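You operate a simulated robot arm through the tools that you are given. There is no shell and no other tool.

You run a simulated robot arm. Do the job below in one go: nothing can be reset, and whatever is moved stays where it is left.

JOB
Fill the lidded tray by the card and shut its lid.
Fine: each cell takes the module with its number; the fourth module stays out.

Only the result counts: the job must be done as asked and must still hold three seconds after the hand-in. Knocking over, shifting, dropping, spilling or breaking anything else fails it. A push-on lid holds only when it is set on centred and level and pressed home; a screw cap is set on level and turned clockwise until tight.

ROBOT AND FRAMES
A 6-joint arm with a two-finger gripper, fixed in place. Base frame: the origin is at the foot of the arm, x ahead of it, y to its left, z up. Lengths are in m, angles in degrees, forces in N, time in s.
Its first joint turns from -166.0 to 166.0 degrees. Payload 1.71 kg.
The tool frame sits at the grasp point between the pads (the TCP): z along the fingers, y along the line on which they close. The tips reach 0.02 m beyond it. Largest opening 0.096 m; the body of the gripper starts 0.113 m behind the TCP.
Orientation is that of the tool frame in the base frame, as [roll, pitch, yaw] about the fixed x, y, z axes, in that order (R = Rz(yaw) Ry(pitch) Rx(roll)). With the fingers straight down and closing along the base's y, the tool's x points along the base's -x, its y along +y and its z along -z.

CONTROLS
- The arm moves only by the tool send_rows. Its argument "rows" is a list of rows, each a list of 7 numbers: the turn, a rotation vector about the base's x, y, z in degrees, then the shift along the base's x, y, z in m, then the opening, from 0 (shut) to 1 (fully open). In form: [[rx, ry, rz, tx, ty, tz, jaw], ...]. A call has 1 to 20 rows; each row is the pose to reach, as a shift and turn from the pose commanded when the call began. Rows are played at 5 a second. More than 0.05 m and 8.6 degrees between two rows, or a gripper value outside its range, and nothing of the call is played. Where a pose cannot be reached the arm comes as near as it can. A force on the tool above 40 N (or 10 N above the force at the start of the call, whichever is more), or a blocked arm, ends the call early, and 0.2 s more pass. Each finger travels about 0.045 m/s and halts on what it meets, pressing with about 30 N; the grip force reading is that of the motor and also rises with nothing between the fingers. The clock runs only during rows and for 0.2 s after the last one: add rows that repeat a pose to give the fingers time. It gives the time, the measured TCP pose, the force on the tool (base axes), the opening and the grip force at its end, in the units of the frame above (readings bear some noise), with the torque about the TCP (base axes, N m) and any sound that the robot's microphone picked up.
- Cameras (640 x 400 px; columns grow to the right, rows downward): "scene" is fixed at [0.4029, -0.6459, 1.5369]; the picture's right is [0.77, -0.63, 0.00], its down [-0.45, -0.55, -0.70] and it looks along [0.44, 0.54, -0.72] (base axes); focal length 340 px, centre (320, 200). "wrist" rides on the gripper at [0.066, 0.014, -0.145] in the tool frame; the picture's right is [-0.21, 0.98, 0.00], its down [-0.88, -0.18, -0.45] and it looks along [-0.44, -0.09, 0.90] (tool axes); focal length 275 px, centre (320, 200). There is no depth. A picture from a camera that has moved, and an enlarged one, comes with that camera's place and axes in the base frame and with its lens. The place of the scene camera against the robot may be out by one fixed shift of up to 0.025 m in any direction.
- capture(camera): a new picture of that camera. No time passes.
- move_column(by): slides the trunk up (or, below 0, down) by that many m; the arm rides with it, the base frame stays. It gives what a move gives, with no picture.
- zoom(camera, box): a new picture of the part [left, top, right, bottom] of that camera's present view, enlarged. No time passes.
- sign_off(): hands the job in; it is judged then, once.

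Places have to be worked out from the pictures, the camera data and where the tool is seen. Open the gripper and draw the arm clear of the work before you hand the job in, unless the task says otherwise.

The tools are called after "Request:" as name(argument=value, ...) on one line, values as JSON. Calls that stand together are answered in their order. send_rows: Moves the arm, as the interface text tells. Its arguments: {"type":"object","properties":{"rows":{"type":"array","items":{"type":"array","items":{"type":"number"}}}},"required":["rows"]} The other tools are called the same way: move_column (by) slides the trunk up or down; capture (camera) takes a picture; zoom (camera, box) takes an enlarged picture of a part of a camera's view; sign_off () hands the job in.

At the start:

```text
time_s: 0.0
eef_pos: [0.5751, 0.1441, 1.156]
ee_rot: [-179.9, -0.1, -179.9]
force: [0.0, -0.4, -0.2]
torque: [-0.01, -0.01, 0.01]
width: 0.0957
finger_force: 0.0
trunk travel left (down, up): [-0.175, 0.215]
```

scene: 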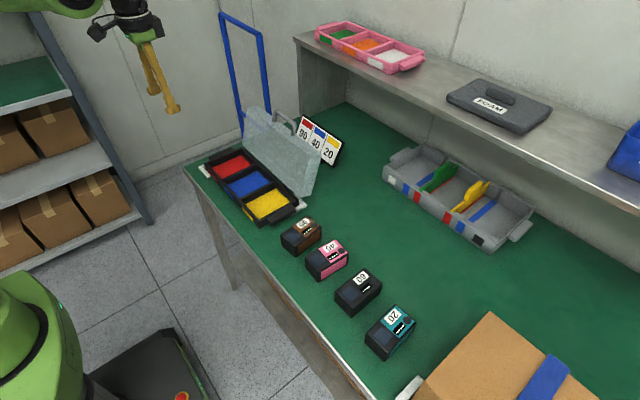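
wrist: 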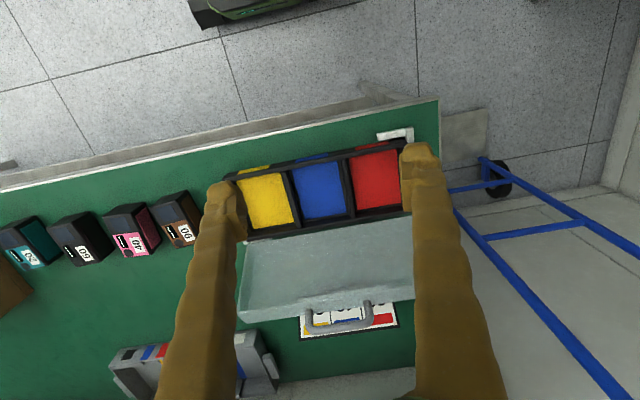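

I start by looking closely at the card, the tray and the modules in both cameras.

Request:
zoom(camera="scene", box=[180, 90, 360, 240])

Request:
zoom(camera="scene", box=[260, 200, 440, 370])

Request:
zoom(camera="wrist", box=[200, 120, 460, 350])

Request:
zoom(camera="wrist", box=[0, 170, 260, 310])

```text
2.67 times, centred on (270, 165) of scene
camera zoom: at [0.4029, -0.6459, 1.5369], right [0.77, -0.63, 0.0], down [-0.45, -0.55, -0.7], along [0.44, 0.54, -0.72], focal length 907 px, centre (453, 293)
```

zoom: 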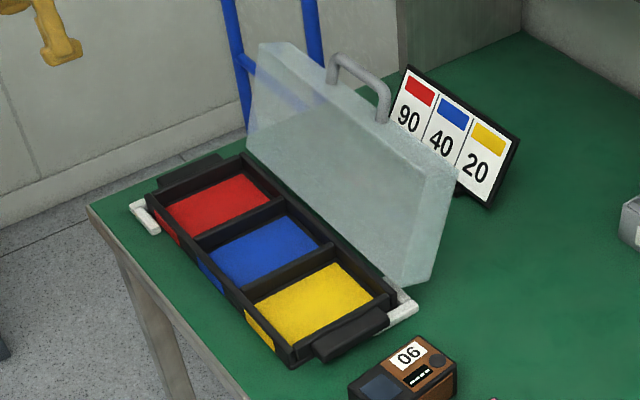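

```text
2.35 times, centred on (350, 285) of scene
camera zoom: at [0.4029, -0.6459, 1.5369], right [0.77, -0.63, 0.0], down [-0.45, -0.55, -0.7], along [0.44, 0.54, -0.72], focal length 800 px, centre (249, 0)
```

zoom: 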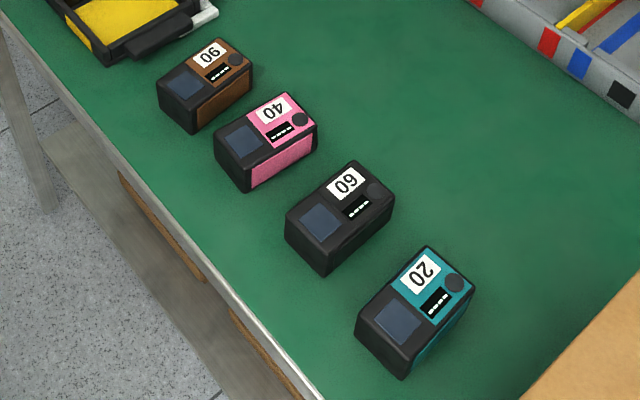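

```text
1.74 times, centred on (330, 235) of wrist
camera zoom: at [0.509, 0.1569, 1.3009], right [0.21, 0.98, 0.0], down [0.88, -0.18, 0.44], along [0.43, -0.09, -0.9], focal length 479 px, centre (303, 139)
```

zoom: 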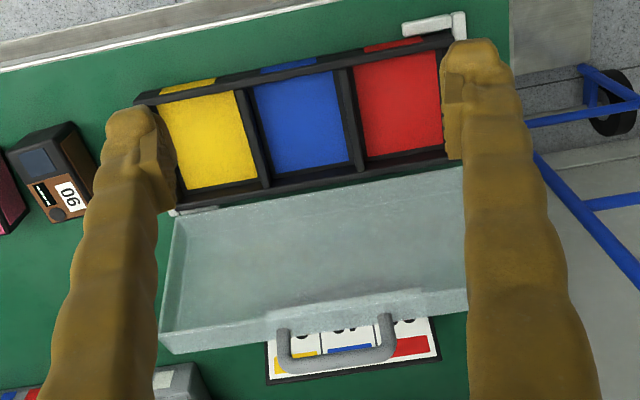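

```text
2.46 times, centred on (130, 240) of wrist
camera zoom: at [0.509, 0.1569, 1.3009], right [0.21, 0.98, 0.0], down [0.88, -0.18, 0.44], along [0.43, -0.09, -0.9], focal length 678 px, centre (788, 102)
```

zoom: 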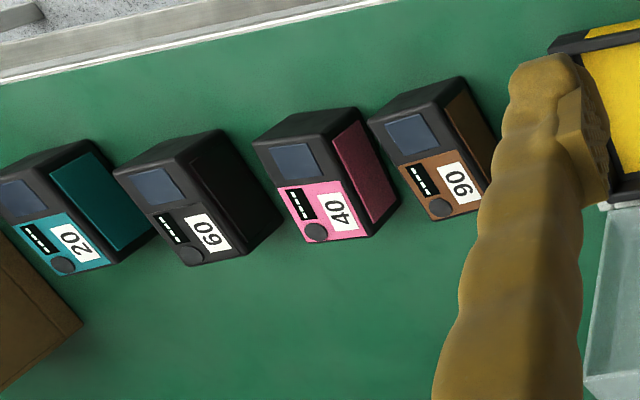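

The card reads red 90, blue 40, yellow 20, and the modules look like brown 90, pink 40, black 60 and teal 20, though 90 and 60 could be confused. Triangulating roughly puts the module tops near z≈0.85. I'll move at the present height to look at the modules from above.

Request:
send_rows(rows=[[0, 0, 0, 0.0, -0.045, 0, 1], [0, 0, 0, 0.0, -0.09, 0, 1], [0, 0, 0, 0.0, -0.135, 0, 1], [0, 0, 0, 0.0, -0.18, 0, 1], [0, 0, 0, 0.0, -0.225, 0, 1], [0, 0, 0, 0.0, -0.27, 0, 1], [0, 0, 0, 0.0, -0.315, 0, 1], [0, 0, 0, 0.0, -0.36, 0, 1], [0, 0, 0, 0.0, -0.4, 0, 1], [0, 0, 0, 0.0, -0.44, 0, 1], [0, 0, 0, 0.0, -0.44, 0, 1]])

Request:
capture(camera="wrist")

Request:
capture(camera="scene")

```text
time_s: 2.4
eef_pos: [0.5599, -0.2953, 1.1618]
ee_rot: [-180.0, 0.8, 179.9]
force: [0.0, -0.8, -0.1]
torque: [0.03, 0.01, 0.02]
width: 0.0959
finger_force: 0.1
trunk travel left (down, up): [-0.175, 0.215]
```

```text
taken
camera wrist: at [0.491, -0.2823, 1.3057], right [0.21, 0.98, 0.0], down [0.87, -0.18, 0.46], along [0.45, -0.09, -0.89], focal length 275 px, centre (320, 200)
```

wrist: 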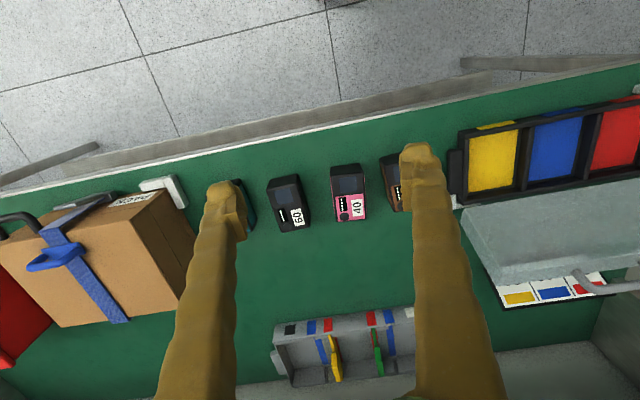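

```text
taken
```

scene: 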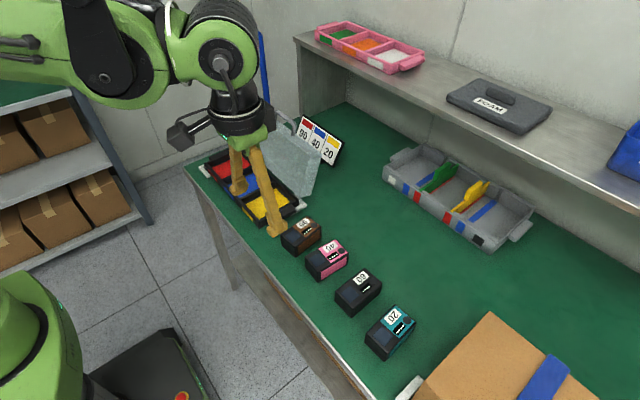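

The measured x is 15 mm short of what I commanded and the tool has pitched 0.8°, so I'll hold still briefly to see whether it settles before going on.

Request:
send_rows(rows=[[0, 0, 0, 0, 0, 0, 1], [0, 0, 0, 0, 0, 0, 1], [0, 0, 0, 0, 0, 0, 1]])

```text
time_s: 3.2
eef_pos: [0.5591, -0.2951, 1.1611]
ee_rot: [180.0, 0.8, -180.0]
force: [0.2, 0.2, -0.4]
torque: [-0.01, -0.01, 0.04]
width: 0.0959
finger_force: 0.0
trunk travel left (down, up): [-0.175, 0.215]
```

It stays there, so this height is at the edge of the arm's reach. I'll lower the tool to about z≈1.02, still well above the modules, to get back inside the envelope.

Request:
send_rows(rows=[[0, 0, 0, 0, 0, -0.04, 1], [0, 0, 0, 0, 0, -0.08, 1], [0, 0, 0, 0, 0, -0.12, 1], [0, 0, 0, 0, 0, -0.14, 1], [0, 0, 0, 0, 0, -0.14, 1], [0, 0, 0, 0, 0, -0.14, 1]])

Request:
capture(camera="wrist")

Request:
zoom(camera="wrist", box=[230, 150, 430, 275])

```text
time_s: 4.6
eef_pos: [0.557, -0.2932, 1.0245]
ee_rot: [-179.9, 0.8, -180.0]
force: [1.0, 1.4, -0.1]
torque: [-0.01, 0.01, 0.0]
width: 0.096
finger_force: 0.0
trunk travel left (down, up): [-0.175, 0.215]
```

```text
taken
camera wrist: at [0.4897, -0.2803, 1.1691], right [0.21, 0.98, 0.0], down [0.87, -0.18, 0.46], along [0.45, -0.09, -0.89], focal length 275 px, centre (320, 200)
```

wrist: 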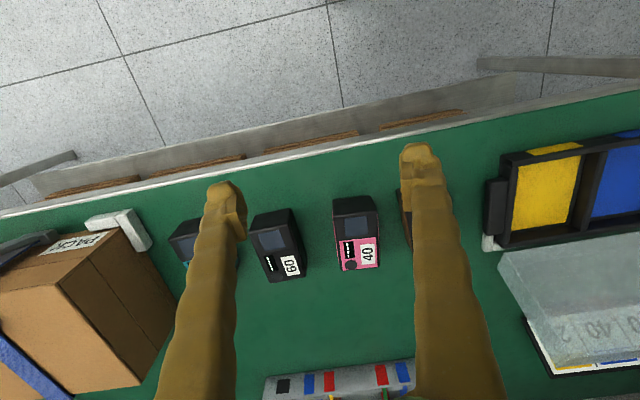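

```text
3.20 times, centred on (330, 212) of wrist
camera zoom: at [0.4897, -0.2803, 1.1691], right [0.21, 0.98, 0.0], down [0.87, -0.18, 0.46], along [0.45, -0.09, -0.89], focal length 881 px, centre (288, 160)
```

zoom: 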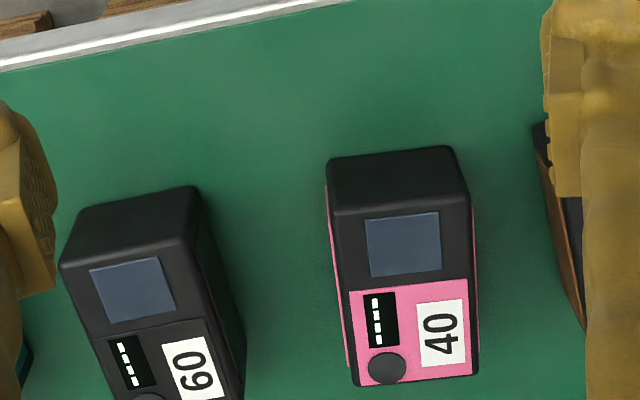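

The numbers are now plain: black is 60 and stays out, pink is 40. I'll level the tool (turn +0.8° about y) and hover nearer to the modules to measure them accurately.

Request:
send_rows(rows=[[0, 0.4, 0, 0.03, 0.003, -0.005, 1], [0, 0.8, 0, 0.06, 0.007, -0.01, 1], [0, 0.8, 0, 0.09, 0.01, -0.015, 1], [0, 0.8, 0, 0.123, 0.0132, -0.0245, 1], [0, 0.8, 0, 0.123, 0.0132, -0.0245, 1], [0, 0.8, 0, 0.123, 0.0132, -0.0245, 1]])

Request:
capture(camera="wrist")

Request:
zoom(camera="wrist", box=[230, 100, 430, 225])

```text
time_s: 6.0
eef_pos: [0.6822, -0.2829, 1.0004]
ee_rot: [-180.0, 0.0, 180.0]
force: [-1.4, 0.3, -0.1]
torque: [0.03, 0.0, 0.01]
width: 0.0959
finger_force: 0.1
trunk travel left (down, up): [-0.175, 0.215]
```

```text
taken
camera wrist: at [0.6164, -0.2688, 1.1457], right [0.21, 0.98, 0.0], down [0.88, -0.18, 0.44], along [0.43, -0.09, -0.9], focal length 275 px, centre (320, 200)
```

wrist: 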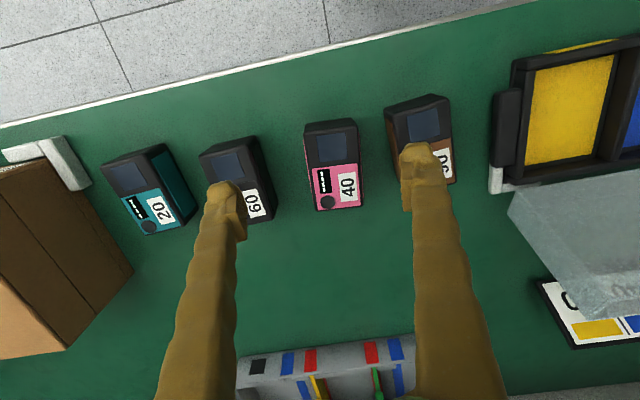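

```text
3.20 times, centred on (330, 162) of wrist
camera zoom: at [0.6164, -0.2688, 1.1457], right [0.21, 0.98, 0.0], down [0.88, -0.18, 0.44], along [0.43, -0.09, -0.9], focal length 881 px, centre (288, 320)
```

zoom: 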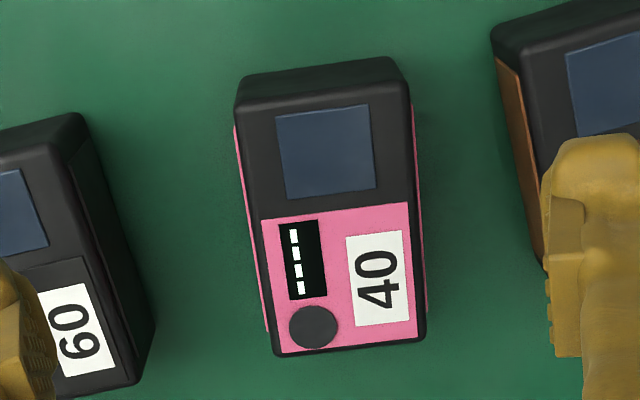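

Triangulating the pink module's knob and screen between the two views gives a top at z≈0.852 and a table at about 0.80. Its centre is near (0.727, -0.274), size about 0.057×0.094, yaw about -4°. Next I'll look over the brown module.

Request:
send_rows(rows=[[0, 0, 0, 0, 0.04, 0, 1], [0, 0, 0, 0, 0.08, 0, 1], [0, 0, 0, 0.0, 0.115, 0, 1], [0, 0, 0, 0.0, 0.115, 0, 1], [0, 0, 0, 0.0, 0.115, 0, 1]])

Request:
capture(camera="wrist")

Request:
zoom(camera="wrist", box=[230, 100, 430, 225])

```text
time_s: 7.2
eef_pos: [0.6808, -0.1679, 0.999]
ee_rot: [180.0, 0.0, 180.0]
force: [0.9, 0.2, -0.7]
torque: [0.01, 0.0, -0.03]
width: 0.0962
finger_force: 0.1
trunk travel left (down, up): [-0.175, 0.215]
```

```text
taken
camera wrist: at [0.6148, -0.1541, 1.1445], right [0.21, 0.98, 0.0], down [0.88, -0.18, 0.44], along [0.43, -0.09, -0.9], focal length 275 px, centre (320, 200)
```

wrist: 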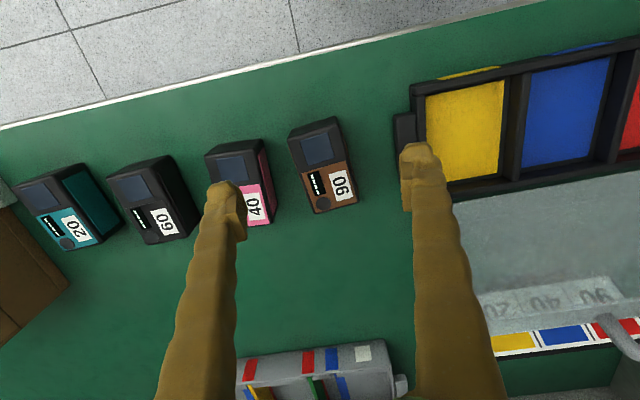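

```text
3.20 times, centred on (330, 162) of wrist
camera zoom: at [0.6148, -0.1541, 1.1445], right [0.21, 0.98, 0.0], down [0.88, -0.18, 0.44], along [0.43, -0.09, -0.9], focal length 881 px, centre (288, 320)
```

zoom: 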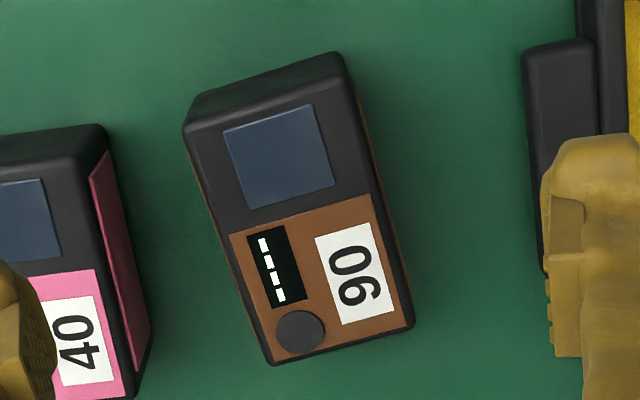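

Brown reads 90 in the same print direction as the others; I place its centre near (0.724, -0.171), yaw about +5°. Now I'll move left at a smaller x to view the tray and lid.

Request:
send_rows(rows=[[0, 0, 0, -0.02, 0.04, 0, 1], [0, 0, 0, -0.04, 0.08, 0, 1], [0, 0, 0, -0.06, 0.12, 0, 1], [0, 0, 0, -0.06, 0.16, 0, 1], [0, 0, 0, -0.06, 0.2, 0, 1], [0, 0, 0, -0.06, 0.2, 0, 1], [0, 0, 0, -0.06, 0.2, 0, 1]])

Request:
capture(camera="wrist")

Request:
zoom(camera="wrist", box=[220, 100, 440, 237])

Request:
zoom(camera="wrist", box=[200, 220, 480, 395])

```text
time_s: 8.8
eef_pos: [0.6195, 0.0319, 1.0007]
ee_rot: [-180.0, 0.0, -180.0]
force: [-0.7, -0.2, -0.4]
torque: [-0.02, 0.01, 0.01]
width: 0.0958
finger_force: 0.1
trunk travel left (down, up): [-0.175, 0.215]
```

```text
taken
camera wrist: at [0.5534, 0.0459, 1.1454], right [0.21, 0.98, 0.0], down [0.88, -0.18, 0.44], along [0.43, -0.09, -0.9], focal length 275 px, centre (320, 200)
```

wrist: 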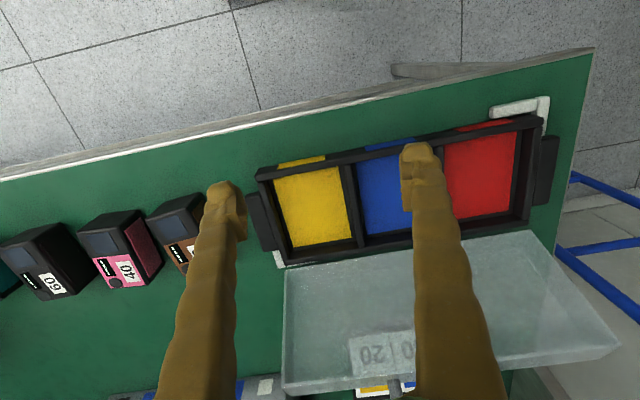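

```text
2.91 times, centred on (330, 168) of wrist
camera zoom: at [0.5534, 0.0459, 1.1454], right [0.21, 0.98, 0.0], down [0.88, -0.18, 0.44], along [0.43, -0.09, -0.9], focal length 801 px, centre (291, 292)
```

zoom: 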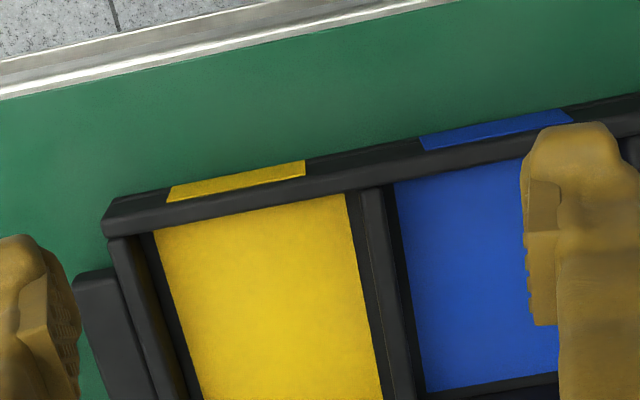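

```text
2.29 times, centred on (340, 308) of wrist
camera zoom: at [0.5534, 0.0459, 1.1454], right [0.21, 0.98, 0.0], down [0.88, -0.18, 0.44], along [0.43, -0.09, -0.9], focal length 629 px, centre (274, -46)
```

zoom: 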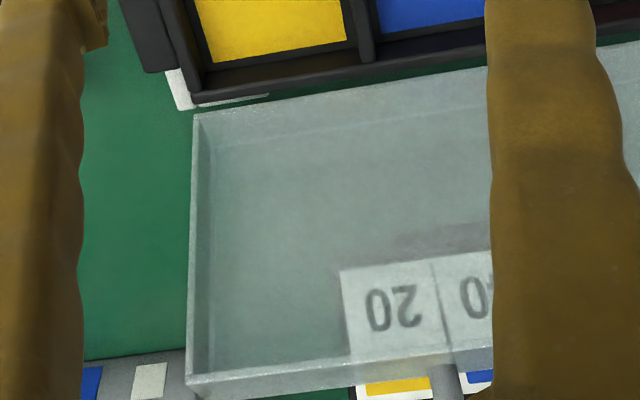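

The lid's near rim corner triangulates to (0.797, -0.055, 0.843) and its free corner to (0.862, -0.063, 0.962). That means it is hinged at the tray's far side and leans back about 28° past vertical. I'll zoom in on the lid, handle and card from the scene camera.

Request:
zoom(camera="scene", box=[235, 95, 345, 210])

Request:
zoom(camera="scene", box=[185, 140, 315, 230])

```text
3.48 times, centred on (290, 152) of scene
camera zoom: at [0.4029, -0.6459, 1.5369], right [0.77, -0.63, 0.0], down [-0.45, -0.55, -0.7], along [0.44, 0.54, -0.72], focal length 1182 px, centre (424, 365)
```

zoom: 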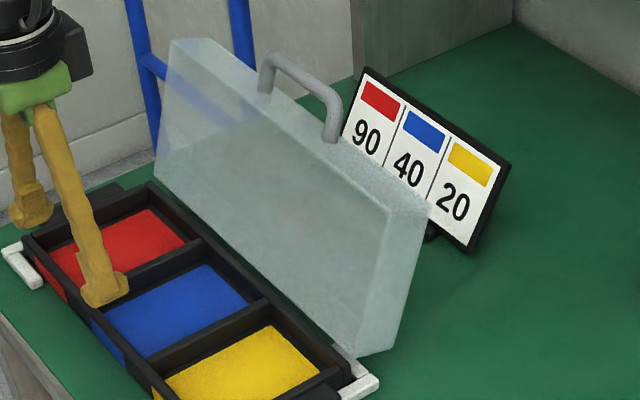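

```text
4.44 times, centred on (250, 185) of scene
camera zoom: at [0.4029, -0.6459, 1.5369], right [0.77, -0.63, 0.0], down [-0.45, -0.55, -0.7], along [0.44, 0.54, -0.72], focal length 1511 px, centre (631, 267)
```

zoom: 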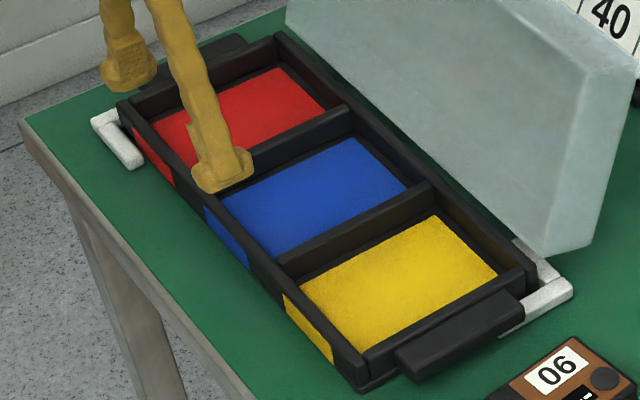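

The handle is a bail on the lid's free edge, so when shut it will point toward the robot. I'll hover over the middle of the tray to measure its cells, walls and yaw from a second viewpoint.

Request:
send_rows(rows=[[0, 0, 0, 0.02, 0.04, 0, 1], [0, 0, 0, 0.04, 0.07, 0, 1], [0, 0, 0, 0.06, 0.07, 0, 1], [0, 0, 0, 0.06, 0.07, 0, 1], [0, 0, 0, 0.06, 0.07, 0, 1]])

Request:
capture(camera="wrist")

Request:
zoom(camera="wrist", box=[150, 70, 390, 220])

Request:
zoom(camera="wrist", box=[340, 50, 580, 200])

Request:
zoom(camera="wrist", box=[200, 200, 440, 350])

```text
time_s: 10.0
eef_pos: [0.6816, 0.1032, 0.9978]
ee_rot: [-180.0, 0.0, 180.0]
force: [-0.5, -0.8, -0.5]
torque: [0.0, -0.01, -0.03]
width: 0.096
finger_force: 0.0
trunk travel left (down, up): [-0.175, 0.215]
```

```text
taken
camera wrist: at [0.616, 0.1164, 1.1435], right [0.21, 0.98, 0.0], down [0.88, -0.18, 0.44], along [0.43, -0.09, -0.9], focal length 275 px, centre (320, 200)
```

wrist: 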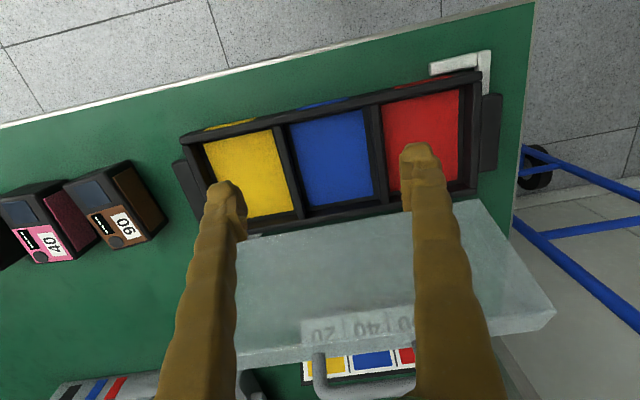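

```text
2.67 times, centred on (270, 145) of wrist
camera zoom: at [0.616, 0.1164, 1.1435], right [0.21, 0.98, 0.0], down [0.88, -0.18, 0.44], along [0.43, -0.09, -0.9], focal length 734 px, centre (453, 347)
```

zoom: 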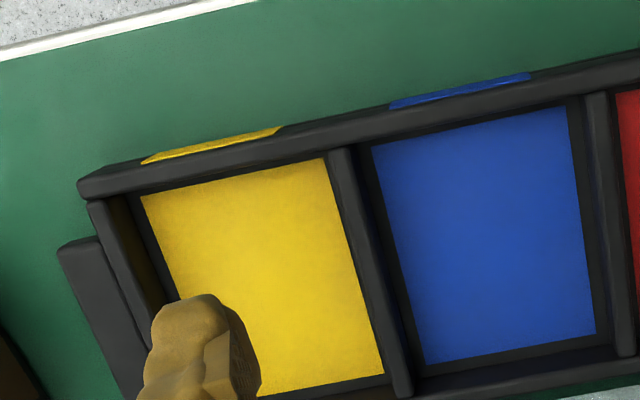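

```text
2.67 times, centred on (460, 125) of wrist
camera zoom: at [0.616, 0.1164, 1.1435], right [0.21, 0.98, 0.0], down [0.88, -0.18, 0.44], along [0.43, -0.09, -0.9], focal length 734 px, centre (-53, 400)
```

zoom: 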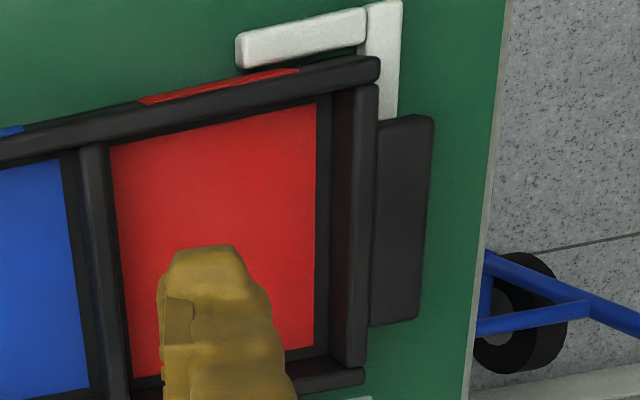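

```text
2.67 times, centred on (320, 275) of wrist
camera zoom: at [0.616, 0.1164, 1.1435], right [0.21, 0.98, 0.0], down [0.88, -0.18, 0.44], along [0.43, -0.09, -0.9], focal length 734 px, centre (320, 0)
```

zoom: 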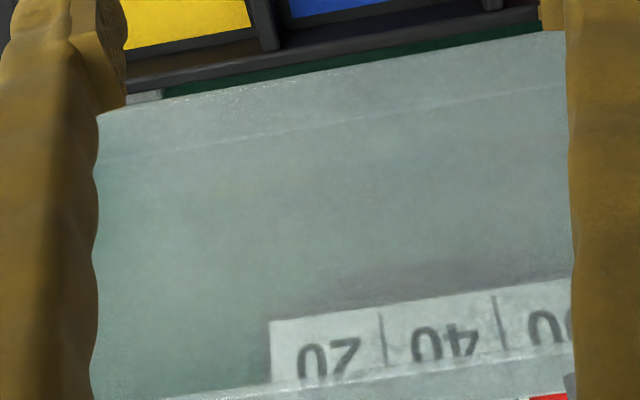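

With camera positions averaged over the readings, the tray has yaw about 0. Cell centres are yellow (0.729, 0.002), blue (0.729, 0.112) and red (0.729, 0.222), the cells about 0.1 wide and the wall tops near z≈0.838. I'll go and hover over the brown module with a 5° turn and the jaws part-closed to clear its neighbours.

Request:
send_rows(rows=[[0, 0, 1, 0.007, -0.045, -0.003, 0.95], [0, 0, 2, 0.014, -0.09, -0.006, 0.9], [0, 0, 3, 0.021, -0.135, -0.01, 0.9], [0, 0, 4, 0.028, -0.18, -0.013, 0.9], [0, 0, 5, 0.035, -0.225, -0.016, 0.9], [0, 0, 5, 0.0432, -0.27, -0.0196, 0.9], [0, 0, 5, 0.0432, -0.2725, -0.0196, 0.9], [0, 0, 5, 0.0432, -0.2725, -0.0196, 0.9]])

Request:
capture(camera="wrist")

Request:
zoom(camera="scene", box=[220, 150, 400, 290])

```text
time_s: 11.8
eef_pos: [0.7249, -0.1694, 0.9805]
ee_rot: [-180.0, -0.1, -174.9]
force: [-0.6, -1.0, -0.3]
torque: [-0.01, -0.01, 0.01]
width: 0.0865
finger_force: 0.1
trunk travel left (down, up): [-0.175, 0.215]
```

```text
taken
camera wrist: at [0.6574, -0.1613, 1.1252], right [0.12, 0.99, 0.0], down [0.89, -0.11, 0.44], along [0.44, -0.05, -0.9], focal length 275 px, centre (320, 200)
```

wrist: 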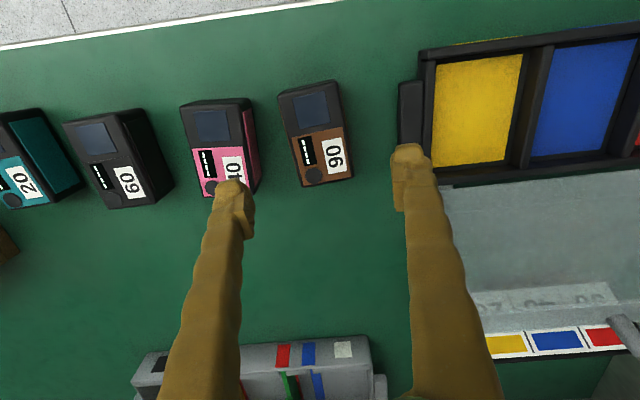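

```text
2.86 times, centred on (310, 220) of scene
camera zoom: at [0.4029, -0.6459, 1.5369], right [0.77, -0.63, 0.0], down [-0.45, -0.55, -0.7], along [0.44, 0.54, -0.72], focal length 971 px, centre (349, 143)
```

zoom: 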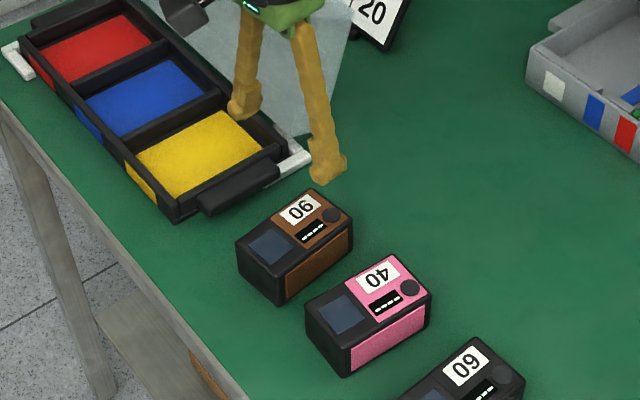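

The brown module's top centre appears at pixel (318,136) where I expected (320,138), so the tool is lined up. I descend to z≈0.844, with the tips well above the table, and then close.

Request:
send_rows(rows=[[0, 0, 0, 0, 0, -0.04, 0.9], [0, 0, 0, 0, 0, -0.08, 0.9], [0, 0, 0, 0, 0, -0.11, 0.9], [0, 0, 0, 0, 0, -0.125, 0.9], [0, 0, 0, 0, 0, -0.136, 0.9], [0, 0, 0, 0, 0, -0.136, 0.9]])

Request:
capture(camera="wrist")

Request:
zoom(camera="scene", box=[240, 180, 380, 280])

```text
time_s: 13.2
eef_pos: [0.7245, -0.1707, 0.8411]
ee_rot: [-179.9, 0.0, -175.0]
force: [0.7, -0.8, -0.1]
torque: [0.03, -0.01, -0.01]
width: 0.0864
finger_force: 0.1
trunk travel left (down, up): [-0.175, 0.215]
```

```text
taken
camera wrist: at [0.6583, -0.1625, 0.9881], right [0.12, 0.99, 0.0], down [0.89, -0.11, 0.44], along [0.44, -0.05, -0.9], focal length 275 px, centre (320, 200)
```

wrist: 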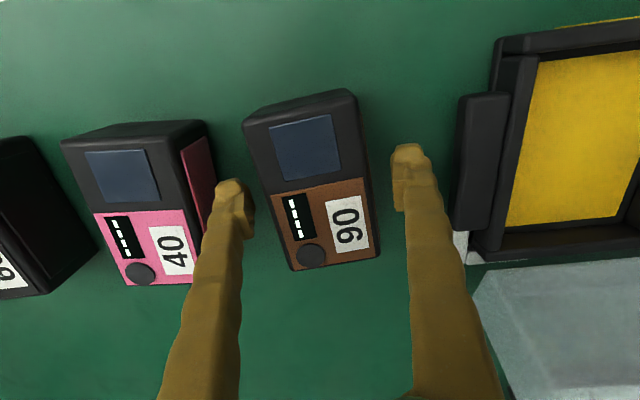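

```text
4.00 times, centred on (310, 230) of scene
camera zoom: at [0.4029, -0.6459, 1.5369], right [0.77, -0.63, 0.0], down [-0.45, -0.55, -0.7], along [0.44, 0.54, -0.72], focal length 1360 px, centre (360, 80)
```

zoom: 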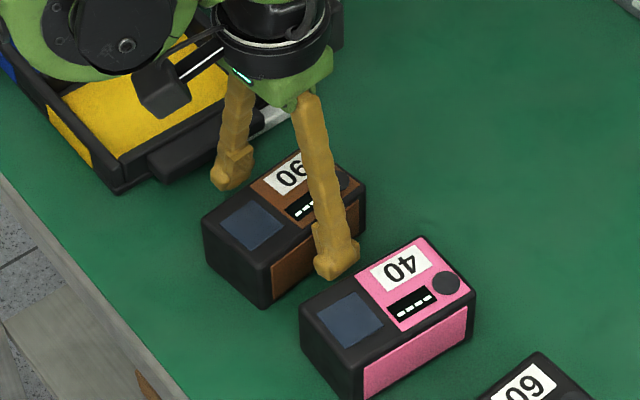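

The fingers straddle the brown module with room on both sides. I close on it now.

Request:
send_rows(rows=[[0, 0, 0, 0, 0, 0, 0.75], [0, 0, 0, 0, 0, 0, 0.6], [0, 0, 0, 0, 0, 0, 0.4], [0, 0, 0, 0, 0, 0, 0.4], [0, 0, 0, 0, 0, 0, 0.4], [0, 0, 0, 0, 0, 0, 0.4]])

```text
time_s: 14.6
eef_pos: [0.7261, -0.1703, 0.8436]
ee_rot: [-180.0, 0.1, -175.1]
force: [-0.7, -1.6, 1.5]
torque: [-0.01, 0.04, 0.08]
width: 0.0608
finger_force: 29.9
trunk travel left (down, up): [-0.175, 0.215]
```

The grip holds at a width of 0.061 with about 30 N. I lift 0.11 m and check.

Request:
send_rows(rows=[[0, 0, 0, 0, 0, 0.02, 0.4], [0, 0, 0, 0, 0, 0.05, 0.4], [0, 0, 0, 0, 0, 0.08, 0.4], [0, 0, 0, 0, 0, 0.11, 0.4], [0, 0, 0, 0, 0, 0.11, 0.4]])

Request:
capture(camera="wrist")

Request:
capture(camera="scene")

```text
time_s: 15.8
eef_pos: [0.7243, -0.1697, 0.9528]
ee_rot: [-179.9, 0.0, -175.0]
force: [0.5, 0.3, -0.1]
torque: [-0.01, -0.02, -0.01]
width: 0.0386
finger_force: 0.1
trunk travel left (down, up): [-0.175, 0.215]
```

```text
taken
camera wrist: at [0.658, -0.162, 1.0984], right [0.12, 0.99, 0.0], down [0.89, -0.11, 0.44], along [0.44, -0.05, -0.9], focal length 275 px, centre (320, 200)
```

wrist: 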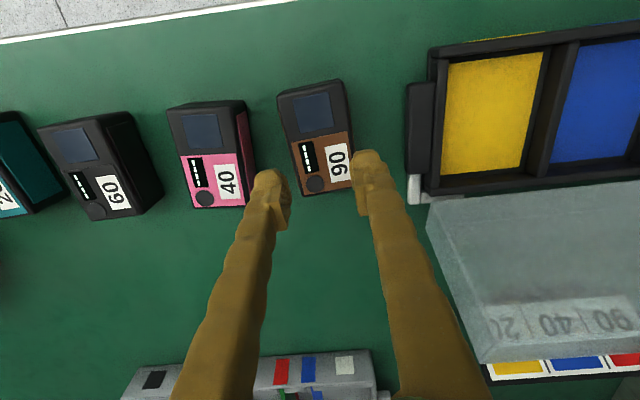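

```text
taken
```

scene: 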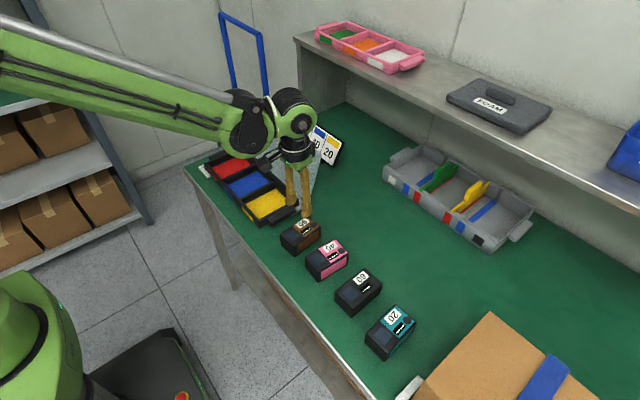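

The fingers slipped off the top and the brown module is still upright in its place, so I gripped too high on its rounded upper edge. I'll reopen and grasp about 16 mm deeper, with the TCP at z≈0.827.

Request:
send_rows(rows=[[0, 0, 0, 0, 0, 0, 0.6], [0, 0, 0, 0, 0, 0, 0.9], [0, 0, 0, 0, 0, 0, 0.9], [0, 0, 0, 0, 0, 0, 0.9], [0, 0, 0, 0, 0, 0, 0.9], [0, 0, 0, 0, 0, -0.04, 0.9], [0, 0, 0, 0, 0, -0.08, 0.9], [0, 0, 0, 0, 0, -0.105, 0.9], [0, 0, 0, 0, 0, -0.118, 0.9], [0, 0, 0, 0, 0, -0.127, 0.9], [0, 0, 0, 0, 0, -0.127, 0.9]])

Request:
capture(camera="wrist")

Request:
zoom(camera="scene", box=[240, 180, 380, 280])

```text
time_s: 18.2
eef_pos: [0.7251, -0.1723, 0.8248]
ee_rot: [-180.0, 0.0, -175.1]
force: [0.3, -0.2, 0.0]
torque: [0.04, 0.03, -0.01]
width: 0.0866
finger_force: 0.0
trunk travel left (down, up): [-0.175, 0.215]
```

```text
taken
camera wrist: at [0.6575, -0.1646, 0.9708], right [0.12, 0.99, 0.0], down [0.89, -0.11, 0.44], along [0.44, -0.05, -0.9], focal length 275 px, centre (320, 200)
```

wrist: 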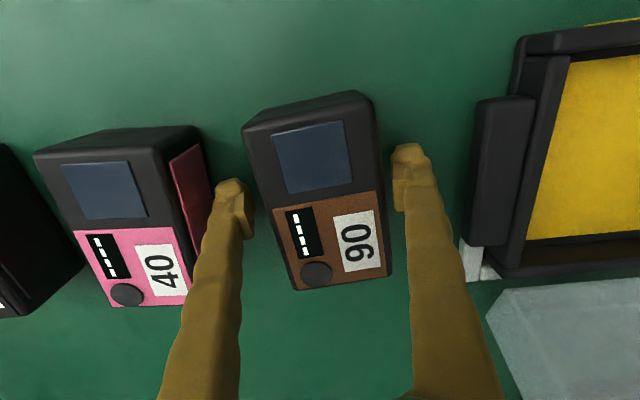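

```text
4.00 times, centred on (310, 230) of scene
camera zoom: at [0.4029, -0.6459, 1.5369], right [0.77, -0.63, 0.0], down [-0.45, -0.55, -0.7], along [0.44, 0.54, -0.72], focal length 1360 px, centre (360, 80)
```

zoom: 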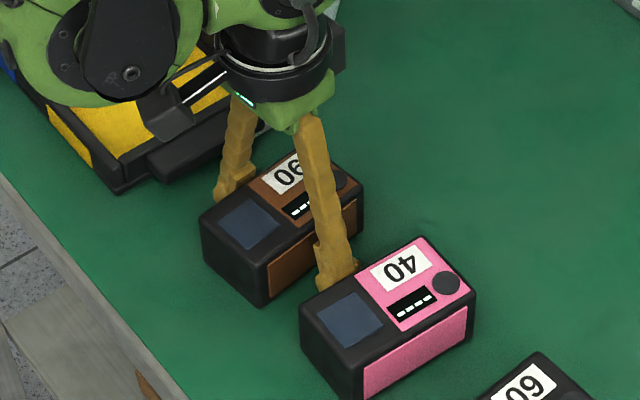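

The fingers are deeper and straddle the module's mid-height with no contact force. I close here and lift only 10 mm first to test the hold.

Request:
send_rows(rows=[[0, 0, 0, 0, 0, 0, 0.75], [0, 0, 0, 0, 0, 0, 0.6], [0, 0, 0, 0, 0, 0, 0.4], [0, 0, 0, 0, 0, 0, 0.3], [0, 0, 0, 0, 0, 0, 0.3], [0, 0, 0, 0, 0, 0, 0.3], [0, 0, 0, 0, 0, 0, 0.3]])

Request:
send_rows(rows=[[0, 0, 0, 0, 0, 0.003, 0.3], [0, 0, 0, 0, 0, 0.006, 0.3], [0, 0, 0, 0, 0, 0.01, 0.3], [0, 0, 0, 0, 0, 0.01, 0.3]])

Request:
zoom(camera="scene", box=[240, 180, 380, 280])

```text
time_s: 19.8
eef_pos: [0.7233, -0.1731, 0.8252]
ee_rot: [-180.0, -0.1, -175.0]
force: [-0.2, 1.0, 1.1]
torque: [-0.03, -0.02, 0.05]
width: 0.0667
finger_force: 30.2
trunk travel left (down, up): [-0.175, 0.215]
```

```text
time_s: 20.8
eef_pos: [0.7256, -0.172, 0.8363]
ee_rot: [-180.0, 0.0, -175.0]
force: [-0.9, 0.2, -1.7]
torque: [0.01, -0.04, 0.03]
width: 0.0667
finger_force: 29.7
trunk travel left (down, up): [-0.175, 0.215]
```

```text
4.00 times, centred on (310, 230) of scene
camera zoom: at [0.4029, -0.6459, 1.5369], right [0.77, -0.63, 0.0], down [-0.45, -0.55, -0.7], along [0.44, 0.54, -0.72], focal length 1360 px, centre (360, 80)
```

zoom: 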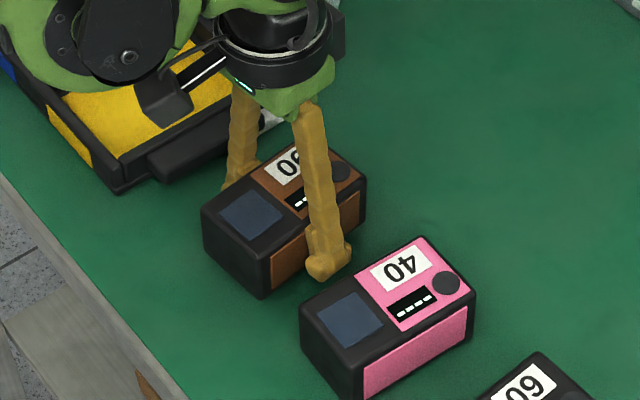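

The width stays at 0.0667 and the z force dropped by about 3 N, so the module is being carried. I lift further and check again.

Request:
send_rows(rows=[[0, 0, 0, 0, 0, 0.02, 0.3], [0, 0, 0, 0, 0, 0.04, 0.3], [0, 0, 0, 0, 0, 0.06, 0.3], [0, 0, 0, 0, 0, 0.08, 0.3], [0, 0, 0, 0, 0, 0.1, 0.3], [0, 0, 0, 0, 0, 0.11, 0.3], [0, 0, 0, 0, 0, 0.11, 0.3]])

Request:
capture(camera="wrist")

Request:
zoom(camera="scene", box=[200, 130, 400, 270])

```text
time_s: 22.4
eef_pos: [0.7236, -0.1716, 0.9462]
ee_rot: [-180.0, 0.1, -175.0]
force: [-0.8, -0.5, -1.6]
torque: [0.01, -0.01, -0.02]
width: 0.0669
finger_force: 29.8
trunk travel left (down, up): [-0.175, 0.215]
```

```text
taken
camera wrist: at [0.6576, -0.1644, 1.0915], right [0.12, 0.99, 0.0], down [0.89, -0.11, 0.44], along [0.44, -0.05, -0.9], focal length 275 px, centre (320, 200)
```

wrist: 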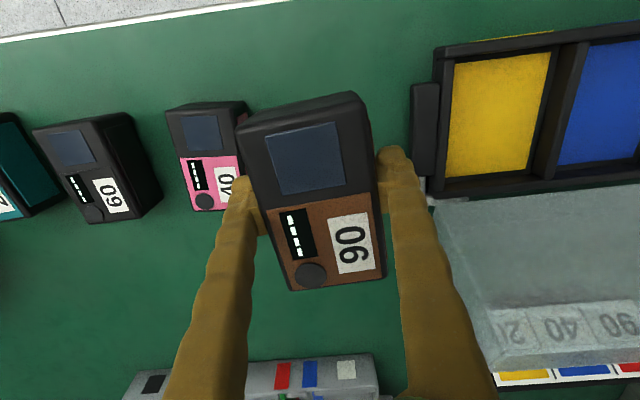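

```text
2.86 times, centred on (300, 200) of scene
camera zoom: at [0.4029, -0.6459, 1.5369], right [0.77, -0.63, 0.0], down [-0.45, -0.55, -0.7], along [0.44, 0.54, -0.72], focal length 971 px, centre (377, 200)
```

zoom: 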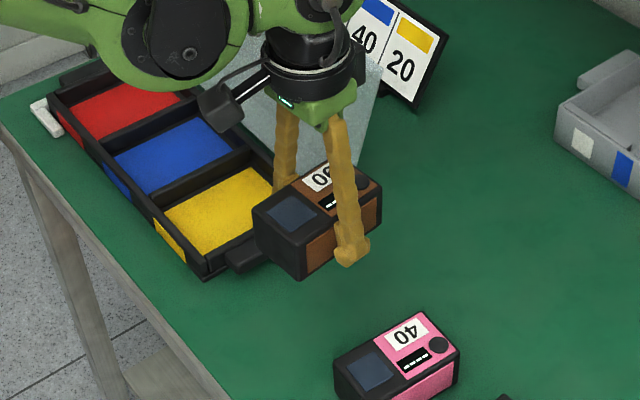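

The brown module is securely held. I carry it at this height to above the red cell at (0.729, 0.222), turning back to yaw 0, and check before lowering.

Request:
send_rows(rows=[[0, 0, -0.5, 0, 0.04, 0.005, 0.3], [0, 0, -1, 0.001, 0.08, 0.005, 0.3], [0, 0, -1.5, 0.002, 0.12, 0.005, 0.3], [0, 0, -2, 0.003, 0.16, 0.005, 0.3], [0, 0, -3, 0.004, 0.2, 0.005, 0.3], [0, 0, -4, 0.005, 0.24, 0.005, 0.3], [0, 0, -5, 0.005, 0.28, 0.005, 0.3], [0, 0, -5, 0.005, 0.32, 0.005, 0.3], [0, 0, -5, 0.005, 0.36, 0.005, 0.3], [0, 0, -5, 0.005, 0.3925, 0.005, 0.3], [0, 0, -5, 0.005, 0.3925, 0.005, 0.3], [0, 0, -5, 0.005, 0.3925, 0.005, 0.3]])

Request:
capture(camera="wrist")

Request:
zoom(camera="scene", box=[170, 80, 350, 240])

```text
time_s: 25.0
eef_pos: [0.7293, 0.2183, 0.9503]
ee_rot: [-179.9, 0.1, -179.9]
force: [0.9, 0.3, -0.6]
torque: [-0.01, 0.0, -0.03]
width: 0.0669
finger_force: 29.8
trunk travel left (down, up): [-0.175, 0.215]
```

```text
taken
camera wrist: at [0.6636, 0.2318, 1.0962], right [0.21, 0.98, 0.0], down [0.88, -0.18, 0.44], along [0.43, -0.09, -0.9], focal length 275 px, centre (320, 200)
```

wrist: 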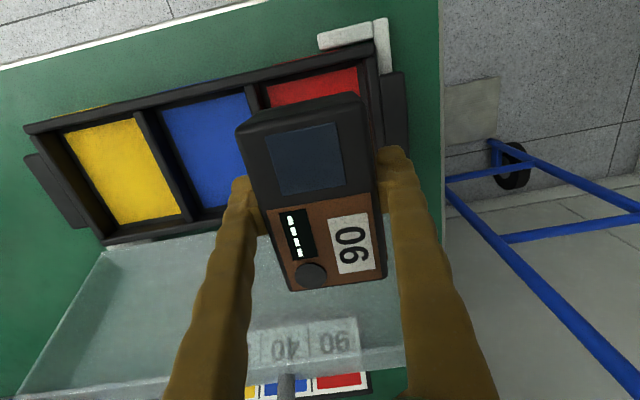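

```text
2.50 times, centred on (260, 160) of scene
camera zoom: at [0.4029, -0.6459, 1.5369], right [0.77, -0.63, 0.0], down [-0.45, -0.55, -0.7], along [0.44, 0.54, -0.72], focal length 850 px, centre (470, 300)
```

zoom: 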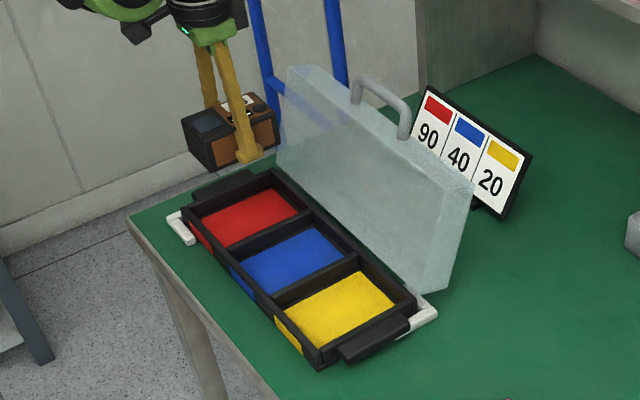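

The red cell's near corners are visible beyond the module, so I'll zoom to check the lateral centring before lowering.

Request:
zoom(camera="wrist", box=[150, 20, 420, 190])

```text
2.35 times, centred on (285, 105) of wrist
camera zoom: at [0.6636, 0.2318, 1.0962], right [0.21, 0.98, 0.0], down [0.88, -0.18, 0.44], along [0.43, -0.09, -0.9], focal length 648 px, centre (402, 424)
```

zoom: 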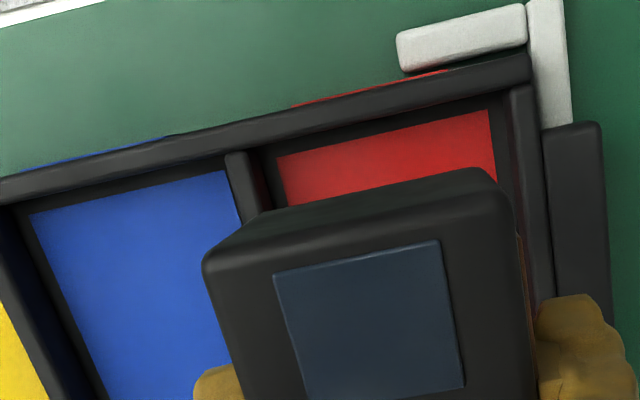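

Both edges of the red patch measure the same as before, and the cell centre is about 4 mm in +y from the TCP. I correct that and lower partway to module bottom ≈0.86, just above the walls, then check the clearances.

Request:
send_rows(rows=[[0, 0, 0, 0, 0.004, 0, 0.3], [0, 0, 0, 0, 0.004, -0.02, 0.3], [0, 0, 0, 0, 0.004, -0.04, 0.3], [0, 0, 0, 0, 0.004, -0.06, 0.3], [0, 0, 0, 0, 0.004, -0.07, 0.3], [0, 0, 0, 0, 0.004, -0.07, 0.3]])

Request:
capture(camera="wrist")

Request:
zoom(camera="wrist", box=[160, 10, 460, 200])

Request:
zoom(camera="scene", box=[180, 110, 310, 230])

```text
time_s: 26.4
eef_pos: [0.7285, 0.2237, 0.8819]
ee_rot: [-180.0, -0.1, 179.9]
force: [-0.4, 0.0, -2.1]
torque: [-0.01, -0.01, 0.0]
width: 0.067
finger_force: 30.5
trunk travel left (down, up): [-0.175, 0.215]
```

```text
taken
camera wrist: at [0.6626, 0.2384, 1.0267], right [0.21, 0.98, 0.0], down [0.88, -0.18, 0.44], along [0.43, -0.09, -0.9], focal length 275 px, centre (320, 200)
```

wrist: 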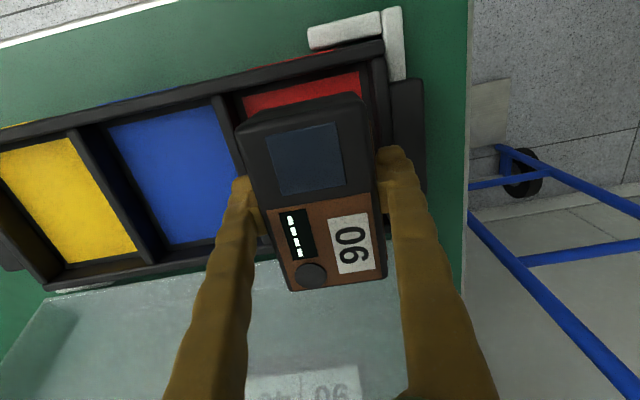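

```text
2.11 times, centred on (310, 105) of wrist
camera zoom: at [0.6626, 0.2384, 1.0267], right [0.21, 0.98, 0.0], down [0.88, -0.18, 0.44], along [0.43, -0.09, -0.9], focal length 580 px, centre (341, 400)
```

zoom: 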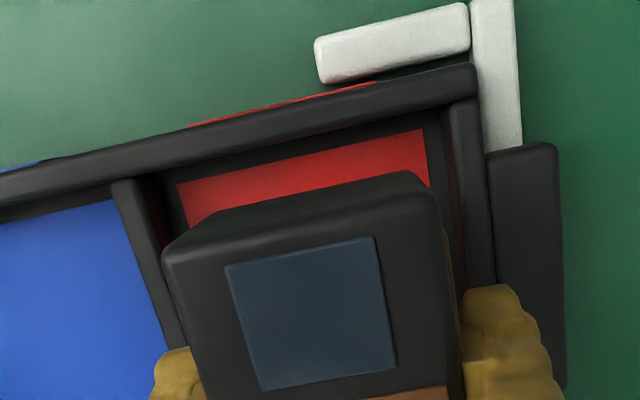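

```text
3.33 times, centred on (245, 170) of scene
camera zoom: at [0.4029, -0.6459, 1.5369], right [0.77, -0.63, 0.0], down [-0.45, -0.55, -0.7], along [0.44, 0.54, -0.72], focal length 1133 px, centre (570, 300)
```

zoom: 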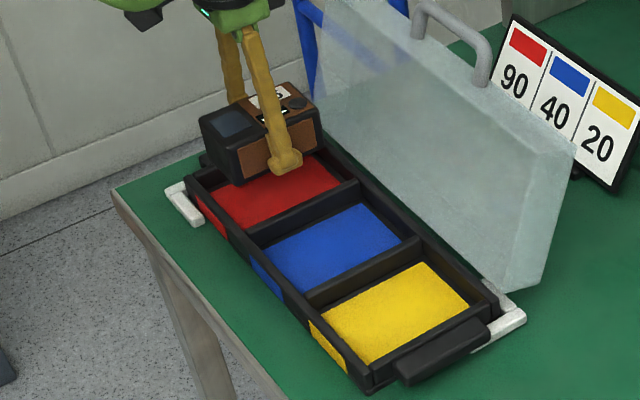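

Repeating the measurement here, the cell centre comes out about 2–3 mm in −y from the TCP. I shift −2 mm and go down to just above wall height, so I can compare the finger outer faces directly with the walls.

Request:
send_rows(rows=[[0, 0, 0, 0, -0.002, 0, 0.3], [0, 0, 0, 0, -0.002, -0.008, 0.3], [0, 0, 0, 0, -0.002, -0.014, 0.3], [0, 0, 0, 0, -0.002, -0.014, 0.3], [0, 0, 0, 0, -0.002, -0.014, 0.3]])

Request:
zoom(camera="wrist", box=[190, 30, 450, 250])

Request:
zoom(camera="scene", box=[190, 110, 290, 200])

```text
time_s: 27.6
eef_pos: [0.7293, 0.2235, 0.867]
ee_rot: [180.0, 0.0, -179.9]
force: [0.4, -0.6, -1.6]
torque: [-0.04, 0.03, 0.02]
width: 0.0667
finger_force: 29.9
trunk travel left (down, up): [-0.175, 0.215]
```

```text
1.82 times, centred on (320, 140) of wrist
camera zoom: at [0.6628, 0.2377, 1.0127], right [0.21, 0.98, 0.0], down [0.88, -0.18, 0.44], along [0.43, -0.09, -0.9], focal length 500 px, centre (320, 309)
```

zoom: 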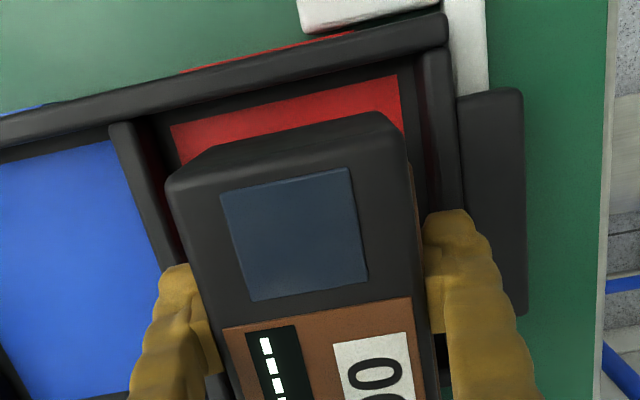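

```text
4.44 times, centred on (240, 155) of scene
camera zoom: at [0.4029, -0.6459, 1.5369], right [0.77, -0.63, 0.0], down [-0.45, -0.55, -0.7], along [0.44, 0.54, -0.72], focal length 1511 px, centre (676, 400)
```

zoom: 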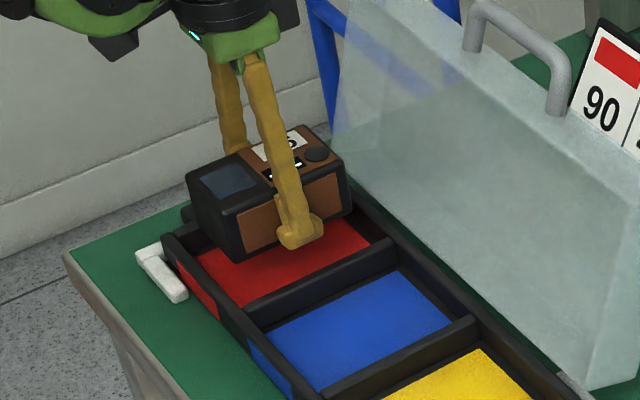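

The camera and the readings agree that the last −2 mm barely took effect; the cell centre is still about 2.4 mm toward −y. I nudge −2.5 mm and recheck.

Request:
send_rows(rows=[[0, 0, 0, 0, -0.0025, 0, 0.3], [0, 0, 0, 0, -0.0025, 0, 0.3], [0, 0, 0, 0, -0.0025, 0, 0.3], [0, 0, 0, 0, -0.0025, 0, 0.3]])

Request:
zoom(camera="wrist", box=[190, 30, 450, 192])

Request:
zoom(camera="wrist", box=[220, 130, 430, 262])

```text
time_s: 28.6
eef_pos: [0.7282, 0.22, 0.8661]
ee_rot: [179.9, 0.0, -179.9]
force: [0.2, -0.3, -2.2]
torque: [-0.02, 0.04, 0.0]
width: 0.067
finger_force: 29.7
trunk travel left (down, up): [-0.175, 0.215]
```

```text
2.46 times, centred on (320, 111) of wrist
camera zoom: at [0.6627, 0.2343, 1.013], right [0.21, 0.98, 0.0], down [0.88, -0.18, 0.44], along [0.43, -0.09, -0.9], focal length 678 px, centre (320, 419)
```

zoom: 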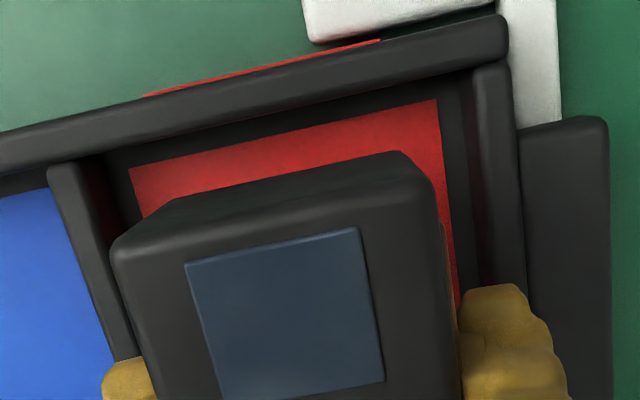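

```text
3.03 times, centred on (325, 196) of wrist
camera zoom: at [0.6627, 0.2343, 1.013], right [0.21, 0.98, 0.0], down [0.88, -0.18, 0.44], along [0.43, -0.09, -0.9], focal length 834 px, centre (305, 212)
```

zoom: 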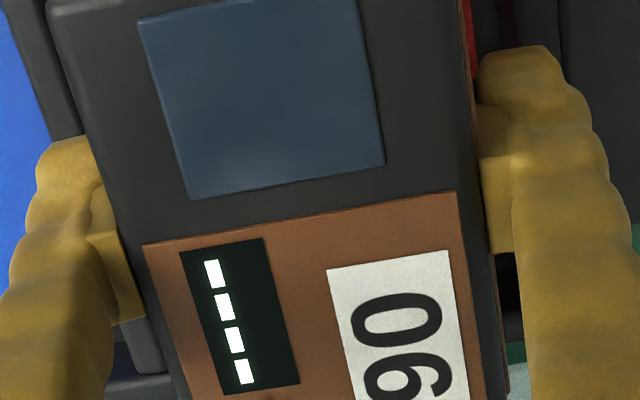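

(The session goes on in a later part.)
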